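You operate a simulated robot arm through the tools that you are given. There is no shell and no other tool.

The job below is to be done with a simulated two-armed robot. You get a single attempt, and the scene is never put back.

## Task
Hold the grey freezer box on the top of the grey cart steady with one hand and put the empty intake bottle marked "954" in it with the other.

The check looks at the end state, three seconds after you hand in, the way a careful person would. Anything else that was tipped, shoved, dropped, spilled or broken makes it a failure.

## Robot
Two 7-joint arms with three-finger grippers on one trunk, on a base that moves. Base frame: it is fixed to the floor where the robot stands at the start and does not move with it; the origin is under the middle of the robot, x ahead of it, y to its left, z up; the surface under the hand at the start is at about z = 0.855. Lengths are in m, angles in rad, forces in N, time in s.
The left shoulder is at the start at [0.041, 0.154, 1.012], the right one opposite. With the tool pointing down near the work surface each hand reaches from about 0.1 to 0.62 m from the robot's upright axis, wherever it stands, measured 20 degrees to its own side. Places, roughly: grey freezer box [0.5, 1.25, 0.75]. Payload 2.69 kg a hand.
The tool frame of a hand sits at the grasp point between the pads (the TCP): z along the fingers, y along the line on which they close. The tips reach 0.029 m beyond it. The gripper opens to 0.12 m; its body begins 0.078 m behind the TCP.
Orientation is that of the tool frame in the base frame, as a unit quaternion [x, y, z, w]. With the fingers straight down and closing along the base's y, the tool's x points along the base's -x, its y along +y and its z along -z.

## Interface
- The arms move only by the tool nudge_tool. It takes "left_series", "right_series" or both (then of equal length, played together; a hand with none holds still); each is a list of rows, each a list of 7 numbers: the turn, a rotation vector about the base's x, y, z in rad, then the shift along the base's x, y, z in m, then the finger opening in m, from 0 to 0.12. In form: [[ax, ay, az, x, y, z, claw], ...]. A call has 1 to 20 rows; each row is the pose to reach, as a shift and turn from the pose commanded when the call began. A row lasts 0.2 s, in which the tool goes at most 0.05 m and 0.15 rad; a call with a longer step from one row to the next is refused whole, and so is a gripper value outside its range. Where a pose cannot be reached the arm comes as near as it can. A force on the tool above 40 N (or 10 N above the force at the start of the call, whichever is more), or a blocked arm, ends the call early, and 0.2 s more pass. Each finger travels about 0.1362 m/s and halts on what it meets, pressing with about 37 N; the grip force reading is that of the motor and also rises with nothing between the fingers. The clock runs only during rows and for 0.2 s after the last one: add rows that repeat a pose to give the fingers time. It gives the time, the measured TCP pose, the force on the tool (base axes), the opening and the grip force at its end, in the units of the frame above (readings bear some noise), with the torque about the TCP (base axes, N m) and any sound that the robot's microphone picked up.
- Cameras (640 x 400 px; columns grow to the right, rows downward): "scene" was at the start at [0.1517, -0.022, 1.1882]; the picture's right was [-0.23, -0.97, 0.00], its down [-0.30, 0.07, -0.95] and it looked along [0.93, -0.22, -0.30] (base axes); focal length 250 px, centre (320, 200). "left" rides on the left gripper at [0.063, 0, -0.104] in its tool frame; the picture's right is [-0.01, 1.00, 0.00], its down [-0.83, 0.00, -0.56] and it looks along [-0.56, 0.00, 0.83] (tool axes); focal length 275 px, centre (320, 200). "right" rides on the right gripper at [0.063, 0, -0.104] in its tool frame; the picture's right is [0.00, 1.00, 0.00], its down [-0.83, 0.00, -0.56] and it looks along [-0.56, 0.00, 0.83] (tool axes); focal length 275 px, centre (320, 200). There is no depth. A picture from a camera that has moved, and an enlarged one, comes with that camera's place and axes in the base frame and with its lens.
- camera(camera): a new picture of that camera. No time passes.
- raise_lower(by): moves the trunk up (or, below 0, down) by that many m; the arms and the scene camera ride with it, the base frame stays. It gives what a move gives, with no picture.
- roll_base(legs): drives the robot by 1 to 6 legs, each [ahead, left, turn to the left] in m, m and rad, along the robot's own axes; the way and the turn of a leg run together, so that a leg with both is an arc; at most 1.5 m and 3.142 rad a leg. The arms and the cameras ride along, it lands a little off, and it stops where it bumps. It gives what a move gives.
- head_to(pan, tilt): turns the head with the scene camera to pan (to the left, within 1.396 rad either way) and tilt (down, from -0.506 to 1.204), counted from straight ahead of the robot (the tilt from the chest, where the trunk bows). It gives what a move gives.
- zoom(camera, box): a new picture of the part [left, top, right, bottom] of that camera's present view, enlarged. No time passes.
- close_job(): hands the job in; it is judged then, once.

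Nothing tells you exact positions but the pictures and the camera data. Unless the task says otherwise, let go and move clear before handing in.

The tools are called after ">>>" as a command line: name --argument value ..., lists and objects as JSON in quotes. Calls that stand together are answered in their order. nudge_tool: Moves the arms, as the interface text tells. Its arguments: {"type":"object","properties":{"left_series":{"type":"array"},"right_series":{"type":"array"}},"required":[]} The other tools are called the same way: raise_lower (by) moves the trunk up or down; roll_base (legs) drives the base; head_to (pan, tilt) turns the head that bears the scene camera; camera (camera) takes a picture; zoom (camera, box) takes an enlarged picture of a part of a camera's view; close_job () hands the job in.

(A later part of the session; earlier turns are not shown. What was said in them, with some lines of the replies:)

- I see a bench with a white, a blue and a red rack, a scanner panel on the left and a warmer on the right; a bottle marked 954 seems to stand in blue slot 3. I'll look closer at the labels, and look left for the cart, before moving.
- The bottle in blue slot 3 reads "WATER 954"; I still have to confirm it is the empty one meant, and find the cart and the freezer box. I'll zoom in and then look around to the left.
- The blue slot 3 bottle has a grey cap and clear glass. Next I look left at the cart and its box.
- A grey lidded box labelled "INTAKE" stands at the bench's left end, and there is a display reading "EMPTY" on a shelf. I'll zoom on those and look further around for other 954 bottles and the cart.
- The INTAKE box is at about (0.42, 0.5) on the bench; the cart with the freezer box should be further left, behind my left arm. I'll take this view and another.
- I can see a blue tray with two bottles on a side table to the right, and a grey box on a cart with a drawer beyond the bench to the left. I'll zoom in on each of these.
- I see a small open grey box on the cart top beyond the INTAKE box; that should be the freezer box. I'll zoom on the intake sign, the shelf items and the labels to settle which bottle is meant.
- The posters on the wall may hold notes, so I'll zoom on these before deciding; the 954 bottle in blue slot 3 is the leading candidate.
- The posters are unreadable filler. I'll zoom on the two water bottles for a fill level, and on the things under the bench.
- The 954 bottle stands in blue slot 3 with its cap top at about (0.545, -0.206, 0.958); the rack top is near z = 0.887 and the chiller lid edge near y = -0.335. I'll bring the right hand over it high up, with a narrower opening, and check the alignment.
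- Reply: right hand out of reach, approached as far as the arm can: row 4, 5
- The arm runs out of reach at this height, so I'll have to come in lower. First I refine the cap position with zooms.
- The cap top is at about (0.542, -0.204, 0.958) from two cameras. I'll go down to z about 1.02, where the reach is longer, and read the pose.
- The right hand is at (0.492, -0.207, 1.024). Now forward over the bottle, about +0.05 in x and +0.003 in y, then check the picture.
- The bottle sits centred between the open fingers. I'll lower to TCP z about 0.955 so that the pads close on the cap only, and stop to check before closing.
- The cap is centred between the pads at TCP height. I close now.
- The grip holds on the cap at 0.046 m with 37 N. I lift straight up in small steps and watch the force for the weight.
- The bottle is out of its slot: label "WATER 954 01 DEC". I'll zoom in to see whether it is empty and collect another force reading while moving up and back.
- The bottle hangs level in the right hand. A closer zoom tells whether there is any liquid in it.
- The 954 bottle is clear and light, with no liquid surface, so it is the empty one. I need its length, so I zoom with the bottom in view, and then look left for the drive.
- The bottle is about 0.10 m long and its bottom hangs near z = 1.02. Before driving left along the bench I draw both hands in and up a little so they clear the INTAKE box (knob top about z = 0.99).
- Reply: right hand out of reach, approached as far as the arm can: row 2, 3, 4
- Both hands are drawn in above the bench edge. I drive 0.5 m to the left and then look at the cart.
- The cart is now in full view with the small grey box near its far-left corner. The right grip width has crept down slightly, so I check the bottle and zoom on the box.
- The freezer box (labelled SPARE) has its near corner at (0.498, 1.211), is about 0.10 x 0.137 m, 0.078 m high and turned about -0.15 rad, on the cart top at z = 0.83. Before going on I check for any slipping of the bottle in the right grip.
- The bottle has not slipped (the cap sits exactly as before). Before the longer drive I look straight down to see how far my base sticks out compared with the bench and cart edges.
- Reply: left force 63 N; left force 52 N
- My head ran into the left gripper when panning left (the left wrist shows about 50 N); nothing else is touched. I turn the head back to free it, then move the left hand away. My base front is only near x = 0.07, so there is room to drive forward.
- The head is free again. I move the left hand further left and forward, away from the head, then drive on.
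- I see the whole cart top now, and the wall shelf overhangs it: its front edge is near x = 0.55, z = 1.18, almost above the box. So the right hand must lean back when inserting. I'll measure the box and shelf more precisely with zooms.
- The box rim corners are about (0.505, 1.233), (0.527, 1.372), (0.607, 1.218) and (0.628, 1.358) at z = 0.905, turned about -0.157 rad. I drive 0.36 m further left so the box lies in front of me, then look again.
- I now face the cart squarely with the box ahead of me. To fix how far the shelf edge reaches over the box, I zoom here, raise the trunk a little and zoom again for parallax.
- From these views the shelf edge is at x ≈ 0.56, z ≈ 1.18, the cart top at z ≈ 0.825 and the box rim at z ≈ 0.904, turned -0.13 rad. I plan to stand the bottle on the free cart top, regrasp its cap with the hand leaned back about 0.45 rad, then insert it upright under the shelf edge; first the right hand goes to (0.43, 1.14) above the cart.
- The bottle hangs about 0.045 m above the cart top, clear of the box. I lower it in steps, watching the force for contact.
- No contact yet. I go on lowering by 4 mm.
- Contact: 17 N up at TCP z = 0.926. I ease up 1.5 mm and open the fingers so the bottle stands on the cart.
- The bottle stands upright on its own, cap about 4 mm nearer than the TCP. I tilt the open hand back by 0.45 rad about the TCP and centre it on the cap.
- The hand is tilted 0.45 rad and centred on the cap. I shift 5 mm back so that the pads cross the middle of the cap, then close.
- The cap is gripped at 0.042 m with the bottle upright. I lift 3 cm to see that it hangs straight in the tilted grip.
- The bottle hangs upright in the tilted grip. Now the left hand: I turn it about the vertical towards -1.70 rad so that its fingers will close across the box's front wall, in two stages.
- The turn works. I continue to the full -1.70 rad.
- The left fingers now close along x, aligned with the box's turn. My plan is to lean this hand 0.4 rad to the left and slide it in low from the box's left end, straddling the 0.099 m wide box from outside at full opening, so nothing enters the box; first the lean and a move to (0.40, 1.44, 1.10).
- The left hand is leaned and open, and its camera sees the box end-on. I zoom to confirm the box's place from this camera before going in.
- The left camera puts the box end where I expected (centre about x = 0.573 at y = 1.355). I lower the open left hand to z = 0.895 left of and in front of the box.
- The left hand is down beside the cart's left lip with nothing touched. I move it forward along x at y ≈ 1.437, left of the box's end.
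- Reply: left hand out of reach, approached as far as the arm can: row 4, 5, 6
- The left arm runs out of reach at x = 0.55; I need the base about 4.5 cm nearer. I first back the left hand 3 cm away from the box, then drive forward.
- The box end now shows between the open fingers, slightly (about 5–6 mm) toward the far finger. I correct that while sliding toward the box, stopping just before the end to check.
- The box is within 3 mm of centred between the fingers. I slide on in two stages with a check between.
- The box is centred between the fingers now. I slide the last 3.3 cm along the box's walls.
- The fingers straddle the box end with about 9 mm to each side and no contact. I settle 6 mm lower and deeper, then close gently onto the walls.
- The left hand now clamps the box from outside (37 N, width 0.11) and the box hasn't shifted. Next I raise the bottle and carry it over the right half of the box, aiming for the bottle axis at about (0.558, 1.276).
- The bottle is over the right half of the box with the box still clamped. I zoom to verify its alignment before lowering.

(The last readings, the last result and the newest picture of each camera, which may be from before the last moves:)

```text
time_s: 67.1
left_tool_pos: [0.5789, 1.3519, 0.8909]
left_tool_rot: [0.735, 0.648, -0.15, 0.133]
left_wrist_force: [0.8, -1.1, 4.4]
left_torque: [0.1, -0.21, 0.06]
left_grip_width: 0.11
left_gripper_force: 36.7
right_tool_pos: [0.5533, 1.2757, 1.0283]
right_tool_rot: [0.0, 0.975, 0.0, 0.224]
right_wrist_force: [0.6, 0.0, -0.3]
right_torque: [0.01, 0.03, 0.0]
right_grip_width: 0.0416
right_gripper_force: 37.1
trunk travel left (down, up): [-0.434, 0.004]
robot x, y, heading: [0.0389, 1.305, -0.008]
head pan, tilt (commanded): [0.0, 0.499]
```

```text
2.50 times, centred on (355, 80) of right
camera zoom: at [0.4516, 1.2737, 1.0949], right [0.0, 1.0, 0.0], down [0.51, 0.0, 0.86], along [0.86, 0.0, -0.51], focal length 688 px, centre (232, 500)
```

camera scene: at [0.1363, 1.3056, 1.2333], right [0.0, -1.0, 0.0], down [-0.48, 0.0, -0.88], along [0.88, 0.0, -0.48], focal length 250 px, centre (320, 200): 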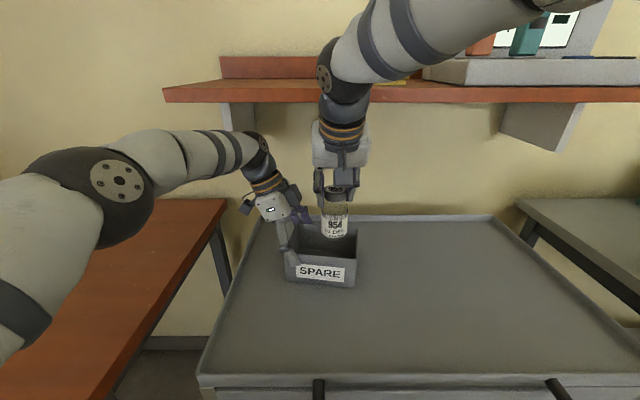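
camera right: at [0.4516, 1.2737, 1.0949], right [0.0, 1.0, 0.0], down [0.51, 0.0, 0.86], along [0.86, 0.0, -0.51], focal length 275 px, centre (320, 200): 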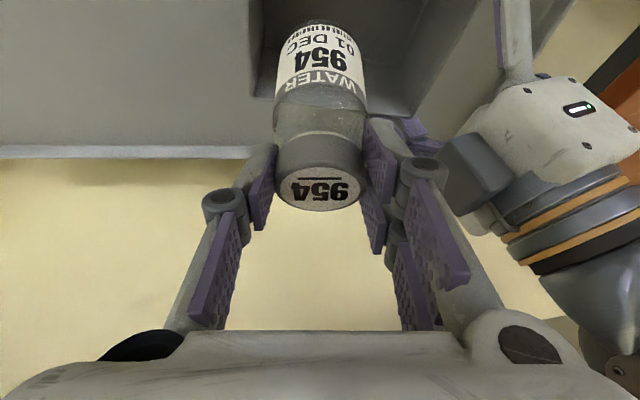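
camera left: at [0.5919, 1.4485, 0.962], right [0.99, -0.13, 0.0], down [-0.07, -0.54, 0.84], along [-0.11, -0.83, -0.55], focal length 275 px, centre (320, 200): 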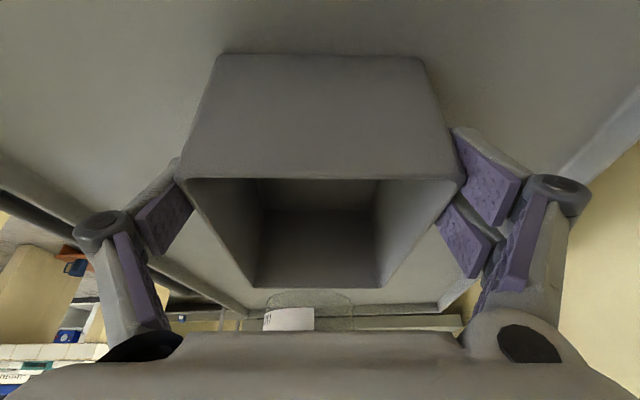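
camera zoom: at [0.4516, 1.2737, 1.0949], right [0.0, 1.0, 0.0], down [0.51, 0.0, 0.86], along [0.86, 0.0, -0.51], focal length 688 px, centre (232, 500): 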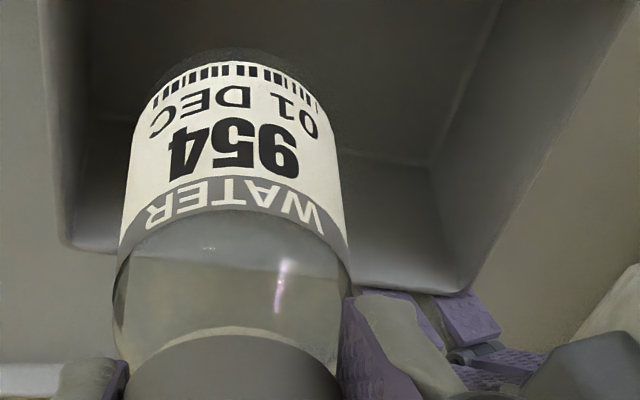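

The bottle is about 6 mm nearer to me than the box's midline, with good clearance elsewhere. I shift 5 mm forward and lower it to just above the floor of the box.

>>> nudge_tool --right_series '[[0, 0, 0, 0.005, 0, 0, 0.03], [0, 0, 0, 0.005, 0, -0.025, 0.03], [0, 0, 0, 0.005, 0, -0.05, 0.03], [0, 0, 0, 0.005, 0, -0.07, 0.03], [0, 0, 0, 0.005, 0, -0.085, 0.03], [0, 0, 0, 0.005, 0, -0.085, 0.03]]'

>>> camera --camera "right"

>>> camera --camera "left"

>>> zoom --camera "scene" --box '[260, 110, 400, 300]'

```text
time_s: 68.5
left_tool_pos: [0.5781, 1.3506, 0.8901]
left_tool_rot: [0.736, 0.647, -0.149, 0.132]
left_wrist_force: [1.3, 1.1, 4.5]
left_torque: [-0.01, -0.39, -0.08]
left_grip_width: 0.1096
left_gripper_force: 37.0
right_tool_pos: [0.557, 1.2771, 0.9459]
right_tool_rot: [0.0, 0.975, 0.0, 0.223]
right_wrist_force: [0.2, 0.3, -0.3]
right_torque: [0.0, 0.0, 0.03]
right_grip_width: 0.0417
right_gripper_force: 36.8
trunk travel left (down, up): [-0.434, 0.004]
robot x, y, heading: [0.0418, 1.3052, -0.002]
head pan, tilt (commanded): [0.0, 0.499]
```

```text
taken
camera right: at [0.4551, 1.275, 1.0115], right [0.0, 1.0, 0.0], down [0.51, 0.0, 0.86], along [0.86, 0.0, -0.51], focal length 275 px, centre (320, 200)
```

right: 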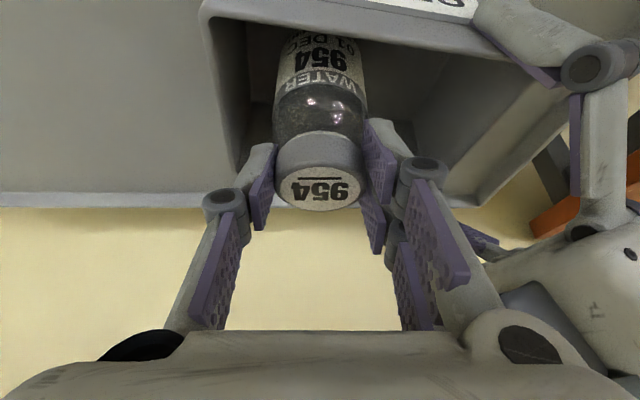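

```text
taken
camera left: at [0.5919, 1.4485, 0.962], right [0.99, -0.13, 0.0], down [-0.07, -0.54, 0.84], along [-0.11, -0.83, -0.55], focal length 275 px, centre (320, 200)
```

left: 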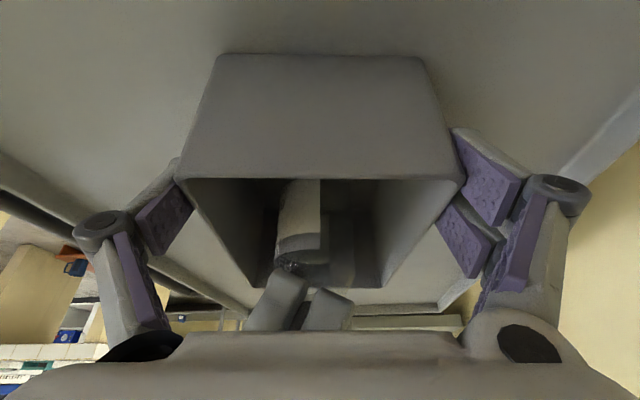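

```text
2.11 times, centred on (330, 205) of scene
camera zoom: at [0.1363, 1.3056, 1.2333], right [0.0, -1.0, 0.0], down [-0.48, 0.0, -0.88], along [0.88, 0.0, -0.48], focal length 526 px, centre (299, 190)
```

zoom: 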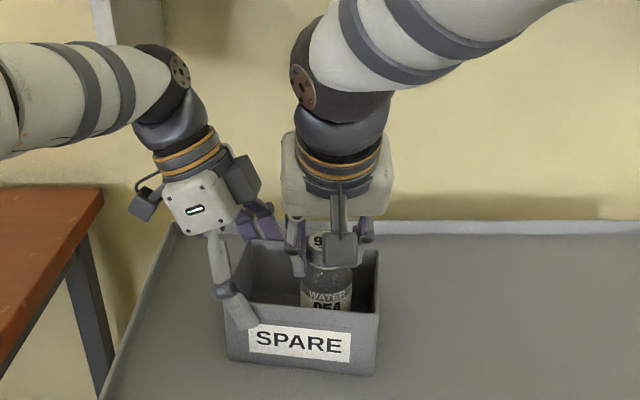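

The bottle is inside the box, well clear of its walls, with no contact forces. I lower the last centimetre in small steps until the force shows it stands.

>>> nudge_tool --right_series '[[0, 0, 0, 0, 0, -0.005, 0.03], [0, 0, 0, 0, 0, -0.01, 0.03], [0, 0, 0, 0, 0, -0.01, 0.03]]'

```text
time_s: 69.3
left_tool_pos: [0.5788, 1.3501, 0.8892]
left_tool_rot: [0.735, 0.648, -0.149, 0.133]
left_wrist_force: [1.0, 0.4, 4.5]
left_torque: [0.03, -0.44, -0.1]
left_grip_width: 0.1098
left_gripper_force: 37.1
right_tool_pos: [0.5586, 1.276, 0.9355]
right_tool_rot: [0.0, 0.975, 0.0, 0.223]
right_wrist_force: [0.8, -0.1, 0.5]
right_torque: [0.0, -0.01, -0.01]
right_grip_width: 0.042
right_gripper_force: 36.4
trunk travel left (down, up): [-0.434, 0.004]
robot x, y, heading: [0.0361, 1.3049, -0.006]
head pan, tilt (commanded): [0.0, 0.499]
```

>>> nudge_tool --right_series '[[0, 0, 0, 0, 0, -0.003, 0.03], [0, 0, 0, 0, 0, -0.003, 0.03]]'

```text
time_s: 69.9
left_tool_pos: [0.5782, 1.3505, 0.8906]
left_tool_rot: [0.736, 0.648, -0.149, 0.132]
left_wrist_force: [2.1, -1.1, 3.0]
left_torque: [-0.03, -0.43, -0.1]
left_grip_width: 0.1098
left_gripper_force: 36.7
right_tool_pos: [0.5575, 1.2756, 0.9338]
right_tool_rot: [0.001, 0.975, 0.001, 0.224]
right_wrist_force: [-0.8, 0.7, 3.5]
right_torque: [0.02, 0.16, 0.0]
right_grip_width: 0.0418
right_gripper_force: 36.9
trunk travel left (down, up): [-0.434, 0.004]
robot x, y, heading: [0.0376, 1.3019, -0.006]
head pan, tilt (commanded): [0.0, 0.499]
```

A light contact of 3.5 N: the bottle stands on the floor of the box. I open the right fingers gently, just enough to free the cap.

>>> nudge_tool --right_series '[[0, 0, 0, 0, 0, 0, 0.043], [0, 0, 0, 0, 0, 0, 0.048], [0, 0, 0, 0, 0, 0, 0.053], [0, 0, 0, 0, 0, 0, 0.058], [0, 0, 0, 0, 0, 0, 0.062], [0, 0, 0, 0, 0, 0, 0.062]]'

>>> camera --camera "right"

>>> camera --camera "left"

>>> zoom --camera "scene" --box '[260, 110, 400, 300]'

```text
time_s: 71.3
left_tool_pos: [0.5785, 1.3501, 0.8908]
left_tool_rot: [0.736, 0.647, -0.15, 0.131]
left_wrist_force: [0.7, -0.4, 4.6]
left_torque: [-0.02, -0.32, -0.09]
left_grip_width: 0.1098
left_gripper_force: 37.6
right_tool_pos: [0.5576, 1.2765, 0.9321]
right_tool_rot: [0.0, 0.975, 0.001, 0.223]
right_wrist_force: [0.1, -0.7, -0.4]
right_torque: [0.01, -0.02, 0.01]
right_grip_width: 0.0625
right_gripper_force: 0.1
trunk travel left (down, up): [-0.434, 0.004]
robot x, y, heading: [0.0466, 1.3022, -0.001]
head pan, tilt (commanded): [0.0, 0.499]
```

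```text
taken
camera right: at [0.4554, 1.2737, 0.9991], right [0.0, 1.0, 0.0], down [0.51, 0.0, 0.86], along [0.86, 0.0, -0.51], focal length 275 px, centre (320, 200)
```

right: 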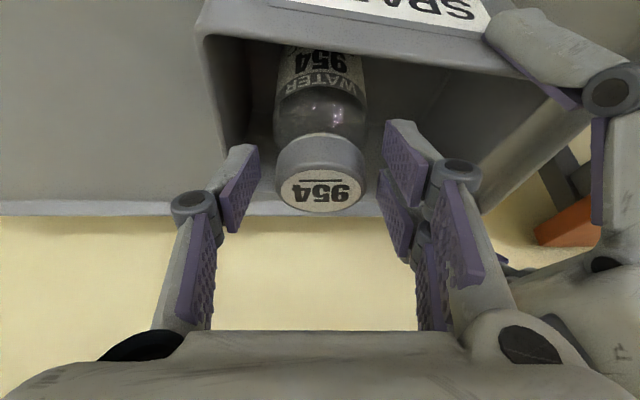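

```text
taken
camera left: at [0.5917, 1.4484, 0.962], right [0.99, -0.13, 0.0], down [-0.07, -0.54, 0.84], along [-0.11, -0.83, -0.55], focal length 275 px, centre (320, 200)
```

left: 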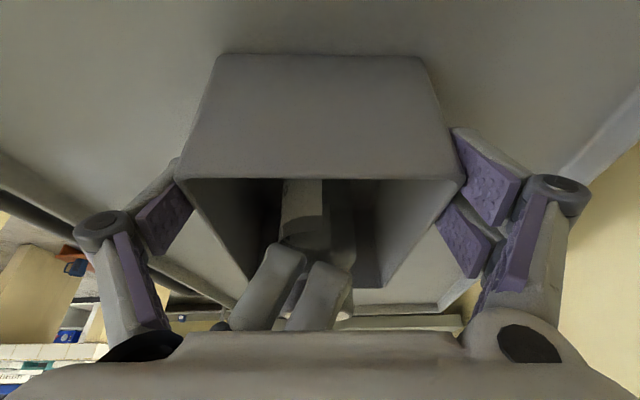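

```text
2.11 times, centred on (330, 205) of scene
camera zoom: at [0.1362, 1.3056, 1.2333], right [0.0, -1.0, 0.0], down [-0.48, 0.0, -0.88], along [0.88, 0.0, -0.48], focal length 526 px, centre (299, 190)
```

zoom: 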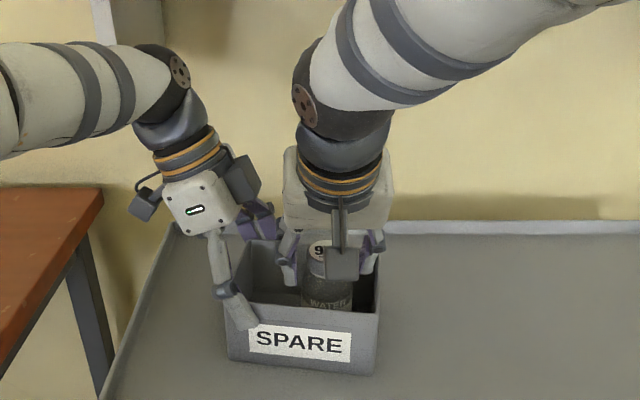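

The bottle stands upright in the box, free of the fingers. I draw the right hand back along its own axis, up and toward me, then off to the right.

>>> nudge_tool --right_series '[[0, 0, 0, -0.009, 0, 0.018, 0.062], [0, 0, 0, -0.022, 0, 0.045, 0.062], [0, 0, 0, -0.04, 0, 0.083, 0.062], [0, 0, 0, -0.056, 0, 0.115, 0.062], [0, 0, 0, -0.08, -0.035, 0.12, 0.062], [0, 0, 0, -0.105, -0.07, 0.12, 0.062], [0, 0, 0, -0.13, -0.11, 0.12, 0.062], [0, 0, 0, -0.15, -0.15, 0.12, 0.062], [0, 0, 0, -0.15, -0.15, 0.12, 0.062]]'

>>> camera --camera "scene"

>>> zoom --camera "scene" --box '[230, 180, 400, 310]'

>>> camera --camera "left"

```text
time_s: 73.3
left_tool_pos: [0.5795, 1.3505, 0.8913]
left_tool_rot: [0.736, 0.647, -0.15, 0.132]
left_wrist_force: [-1.1, 0.3, 4.1]
left_torque: [-0.14, -0.3, -0.14]
left_grip_width: 0.1096
left_gripper_force: 36.9
right_tool_pos: [0.4062, 1.1232, 1.0503]
right_tool_rot: [0.0, 0.975, 0.001, 0.224]
right_wrist_force: [-0.9, -0.4, 0.2]
right_torque: [-0.02, 0.03, -0.01]
right_grip_width: 0.0621
right_gripper_force: 0.0
trunk travel left (down, up): [-0.434, 0.004]
robot x, y, heading: [0.036, 1.3079, -0.003]
head pan, tilt (commanded): [0.0, 0.499]
```

```text
taken
camera scene: at [0.1362, 1.3057, 1.2333], right [0.0, -1.0, 0.0], down [-0.48, 0.0, -0.88], along [0.88, 0.0, -0.48], focal length 250 px, centre (320, 200)
```

scene: 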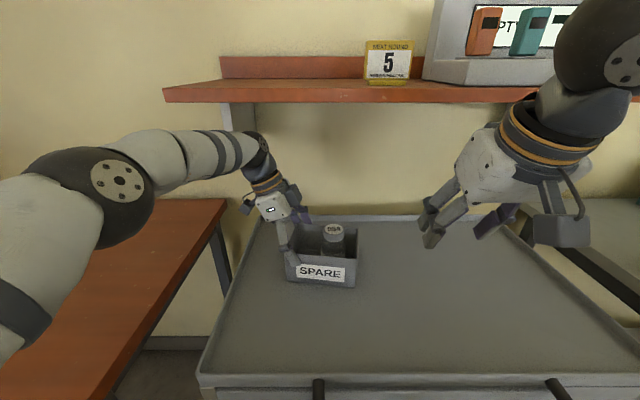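

```text
3.08 times, centred on (315, 245) of scene
camera zoom: at [0.1362, 1.3057, 1.2333], right [0.0, -1.0, 0.0], down [-0.48, 0.0, -0.88], along [0.88, 0.0, -0.48], focal length 769 px, centre (335, 62)
```

zoom: 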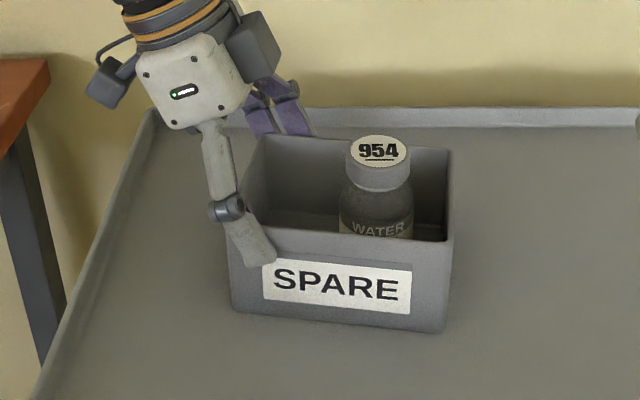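

```text
taken
camera left: at [0.5918, 1.4483, 0.962], right [0.99, -0.13, 0.0], down [-0.07, -0.54, 0.84], along [-0.11, -0.83, -0.55], focal length 275 px, centre (320, 200)
```

left: 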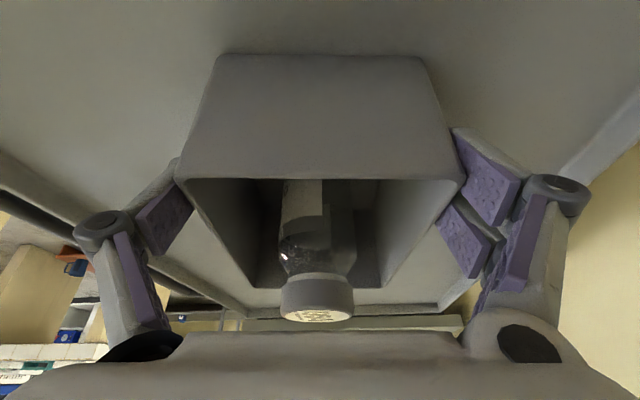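

The bottle stands upright in the box. Now I open the left fingers slowly and check before sliding back out the way I came.

>>> nudge_tool --left_series '[[0, 0, 0, 0, 0, 0, 0.111], [0, 0, 0, 0, 0, 0, 0.113], [0, 0, 0, 0, 0, 0, 0.116], [0, 0, 0, 0, 0, 0, 0.119], [0, 0, 0, 0, 0, 0, 0.12], [0, 0, 0, 0, 0, 0, 0.12]]'

>>> camera --camera "left"

>>> zoom --camera "scene" --box '[230, 180, 400, 310]'

```text
time_s: 74.7
left_tool_pos: [0.579, 1.3517, 0.89]
left_tool_rot: [0.735, 0.648, -0.149, 0.133]
left_wrist_force: [0.4, -0.3, -0.1]
left_torque: [-0.01, 0.02, 0.01]
left_grip_width: 0.12
left_gripper_force: 0.1
right_tool_pos: [0.4073, 1.1233, 1.0492]
right_tool_rot: [0.0, 0.975, 0.002, 0.224]
right_wrist_force: [-1.0, 0.0, -0.2]
right_torque: [0.03, -0.02, 0.02]
right_grip_width: 0.0621
right_gripper_force: 0.3
trunk travel left (down, up): [-0.434, 0.004]
robot x, y, heading: [0.0394, 1.3078, -0.003]
head pan, tilt (commanded): [0.0, 0.499]
```

```text
taken
camera left: at [0.592, 1.4485, 0.9617], right [0.99, -0.13, 0.0], down [-0.07, -0.54, 0.84], along [-0.11, -0.83, -0.55], focal length 275 px, centre (320, 200)
```

left: 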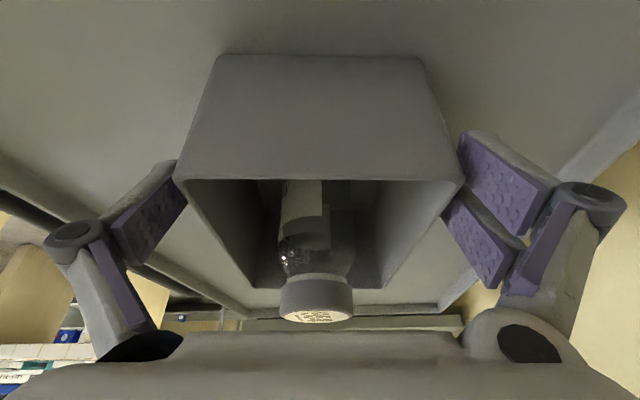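

```text
3.08 times, centred on (315, 245) of scene
camera zoom: at [0.1366, 1.3056, 1.2332], right [0.0, -1.0, 0.0], down [-0.48, 0.0, -0.88], along [0.88, 0.0, -0.48], focal length 769 px, centre (335, 62)
```

zoom: 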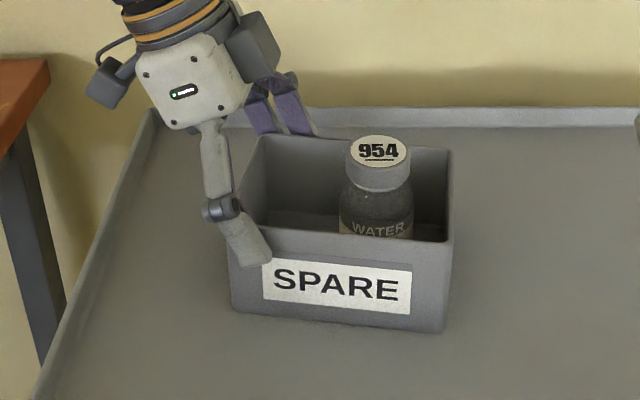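

Both fingers are clear of the walls and forces are zero. I slide the left hand out along the box's walls.

>>> nudge_tool --left_series '[[0, 0, 0, 0.0018, 0.014, 0.002, 0.12], [0, 0, 0, 0.004, 0.032, 0.004, 0.12], [0, 0, 0, 0.0075, 0.06, 0.005, 0.12], [0, 0, 0, 0.0105, 0.085, 0.005, 0.12], [0, 0, 0, 0.012, 0.1, 0.006, 0.12], [0, 0, 0, 0.012, 0.1, 0.006, 0.12]]'

>>> camera --camera "left"

>>> zoom --camera "scene" --box '[200, 160, 400, 310]'

```text
time_s: 76.1
left_tool_pos: [0.5899, 1.4517, 0.8969]
left_tool_rot: [0.735, 0.648, -0.149, 0.132]
left_wrist_force: [-0.8, -0.2, 0.2]
left_torque: [-0.01, -0.02, -0.03]
left_grip_width: 0.1199
left_gripper_force: 0.1
right_tool_pos: [0.4069, 1.1229, 1.049]
right_tool_rot: [0.001, 0.975, 0.001, 0.223]
right_wrist_force: [0.0, -0.3, -0.9]
right_torque: [0.02, 0.0, 0.01]
right_grip_width: 0.0619
right_gripper_force: 0.1
trunk travel left (down, up): [-0.434, 0.004]
robot x, y, heading: [0.0385, 1.3073, -0.007]
head pan, tilt (commanded): [0.0, 0.499]
```

```text
taken
camera left: at [0.6032, 1.5505, 0.9689], right [0.99, -0.13, 0.0], down [-0.07, -0.54, 0.84], along [-0.11, -0.83, -0.55], focal length 275 px, centre (320, 200)
```

left: 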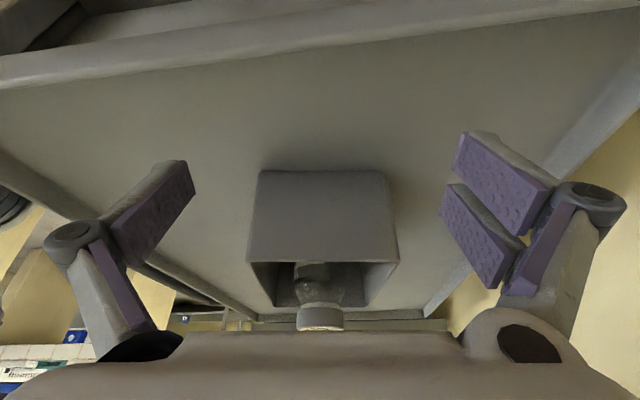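

```text
2.67 times, centred on (300, 235) of scene
camera zoom: at [0.1366, 1.3056, 1.2332], right [0.0, -1.0, 0.0], down [-0.48, 0.0, -0.88], along [0.88, 0.0, -0.48], focal length 666 px, centre (373, 107)
```

zoom: 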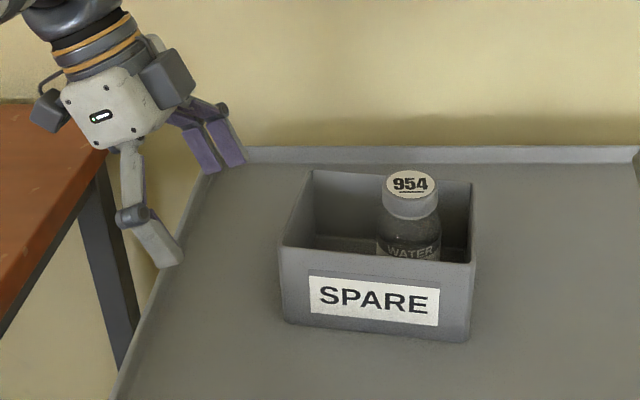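

The left hand is clear of the box, and the box and bottle stand undisturbed. I back the left hand out toward me and then up.

>>> nudge_tool --left_series '[[0, 0, 0, -0.03, 0.008, 0.005, 0.12], [0, 0, 0, -0.07, 0.008, 0.01, 0.12], [0, 0, 0, -0.11, 0.008, 0.015, 0.12], [0, 0, 0, -0.15, 0.008, 0.02, 0.12], [0, 0, 0, -0.19, 0.008, 0.025, 0.12], [0, 0, 0, -0.21, 0.008, 0.06, 0.11], [0, 0, 0, -0.22, 0.008, 0.1, 0.1], [0, 0, 0, -0.23, 0.008, 0.14, 0.1], [0, 0, 0, -0.23, 0.008, 0.14, 0.1]]'

>>> camera --camera "scene"

>>> zoom --camera "scene" --box '[240, 190, 400, 310]'

>>> camera --camera "right"

```text
time_s: 78.1
left_tool_pos: [0.3615, 1.4597, 1.0365]
left_tool_rot: [0.735, 0.648, -0.15, 0.131]
left_wrist_force: [0.4, -0.2, -0.1]
left_torque: [0.01, 0.03, 0.0]
left_grip_width: 0.1002
left_gripper_force: 0.0
right_tool_pos: [0.4068, 1.1244, 1.0494]
right_tool_rot: [0.0, 0.975, 0.001, 0.223]
right_wrist_force: [0.4, -0.4, 0.0]
right_torque: [0.0, -0.01, -0.02]
right_grip_width: 0.0621
right_gripper_force: 0.1
trunk travel left (down, up): [-0.434, 0.004]
robot x, y, heading: [0.0402, 1.3081, -0.0]
head pan, tilt (commanded): [0.0, 0.499]
```

```text
taken
camera scene: at [0.1369, 1.3055, 1.2331], right [0.0, -1.0, 0.0], down [-0.48, 0.0, -0.88], along [0.88, 0.0, -0.48], focal length 250 px, centre (320, 200)
```

scene: 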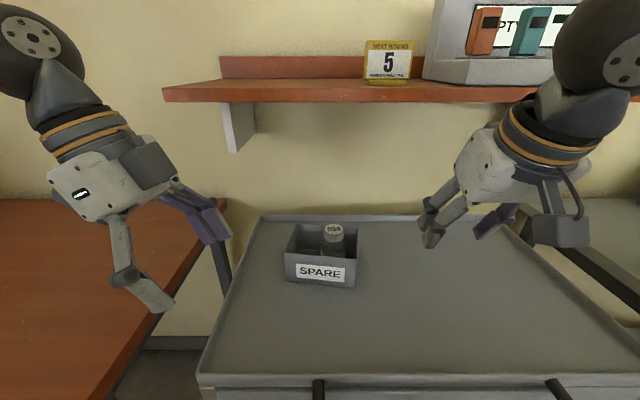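

```text
3.33 times, centred on (320, 250) of scene
camera zoom: at [0.1369, 1.3055, 1.2331], right [0.0, -1.0, 0.0], down [-0.48, 0.0, -0.88], along [0.88, 0.0, -0.48], focal length 833 px, centre (320, 33)
```

zoom: 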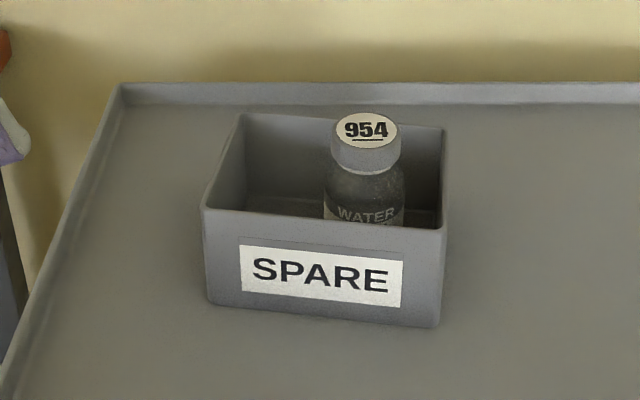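

```text
taken
camera right: at [0.3045, 1.1214, 1.1159], right [0.0, 1.0, 0.0], down [0.51, 0.0, 0.86], along [0.86, 0.0, -0.51], focal length 275 px, centre (320, 200)
```

right: 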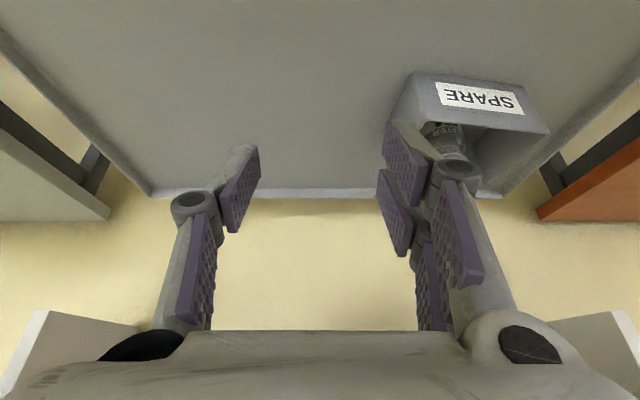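

The 954 bottle stands upright in the grey freezer box. The box is where it was on the cart, both hands are open and clear of it, and I saw nothing else disturbed. I hand the job in.

>>> close_job

```text
The job is handed in.
```

I put the bottle marked "954" upright in the grey freezer box on the cart and handed the job in. I have not seen the result of the check.

- **The bottle:** I took the one labelled "WATER 954 01 DEC" from slot 3 of the blue rack. It looked clear with no liquid surface, and the force readings showed almost no weight, so I took it as the empty one. I did not open the lidded INTAKE box on the bench to look for a second 954.
- **The box:** It is the small grey open box labelled "SPARE", the only one I saw on the cart top. I clamped it from outside with the left hand while the right hand put the bottle in. In the pictures it did not shift.
- **Standing the bottle down:** A wall shelf reaches over the box, so I first stood the bottle on the cart and gripped it again with the hand leaned back. It stayed upright.
- **Other contact:** My head bumped my own left gripper once while turning, at about 50 N. I saw nothing in the scene tipped, shoved or dropped.

Both hands had let go and were clear of the box and bottle before I handed in.
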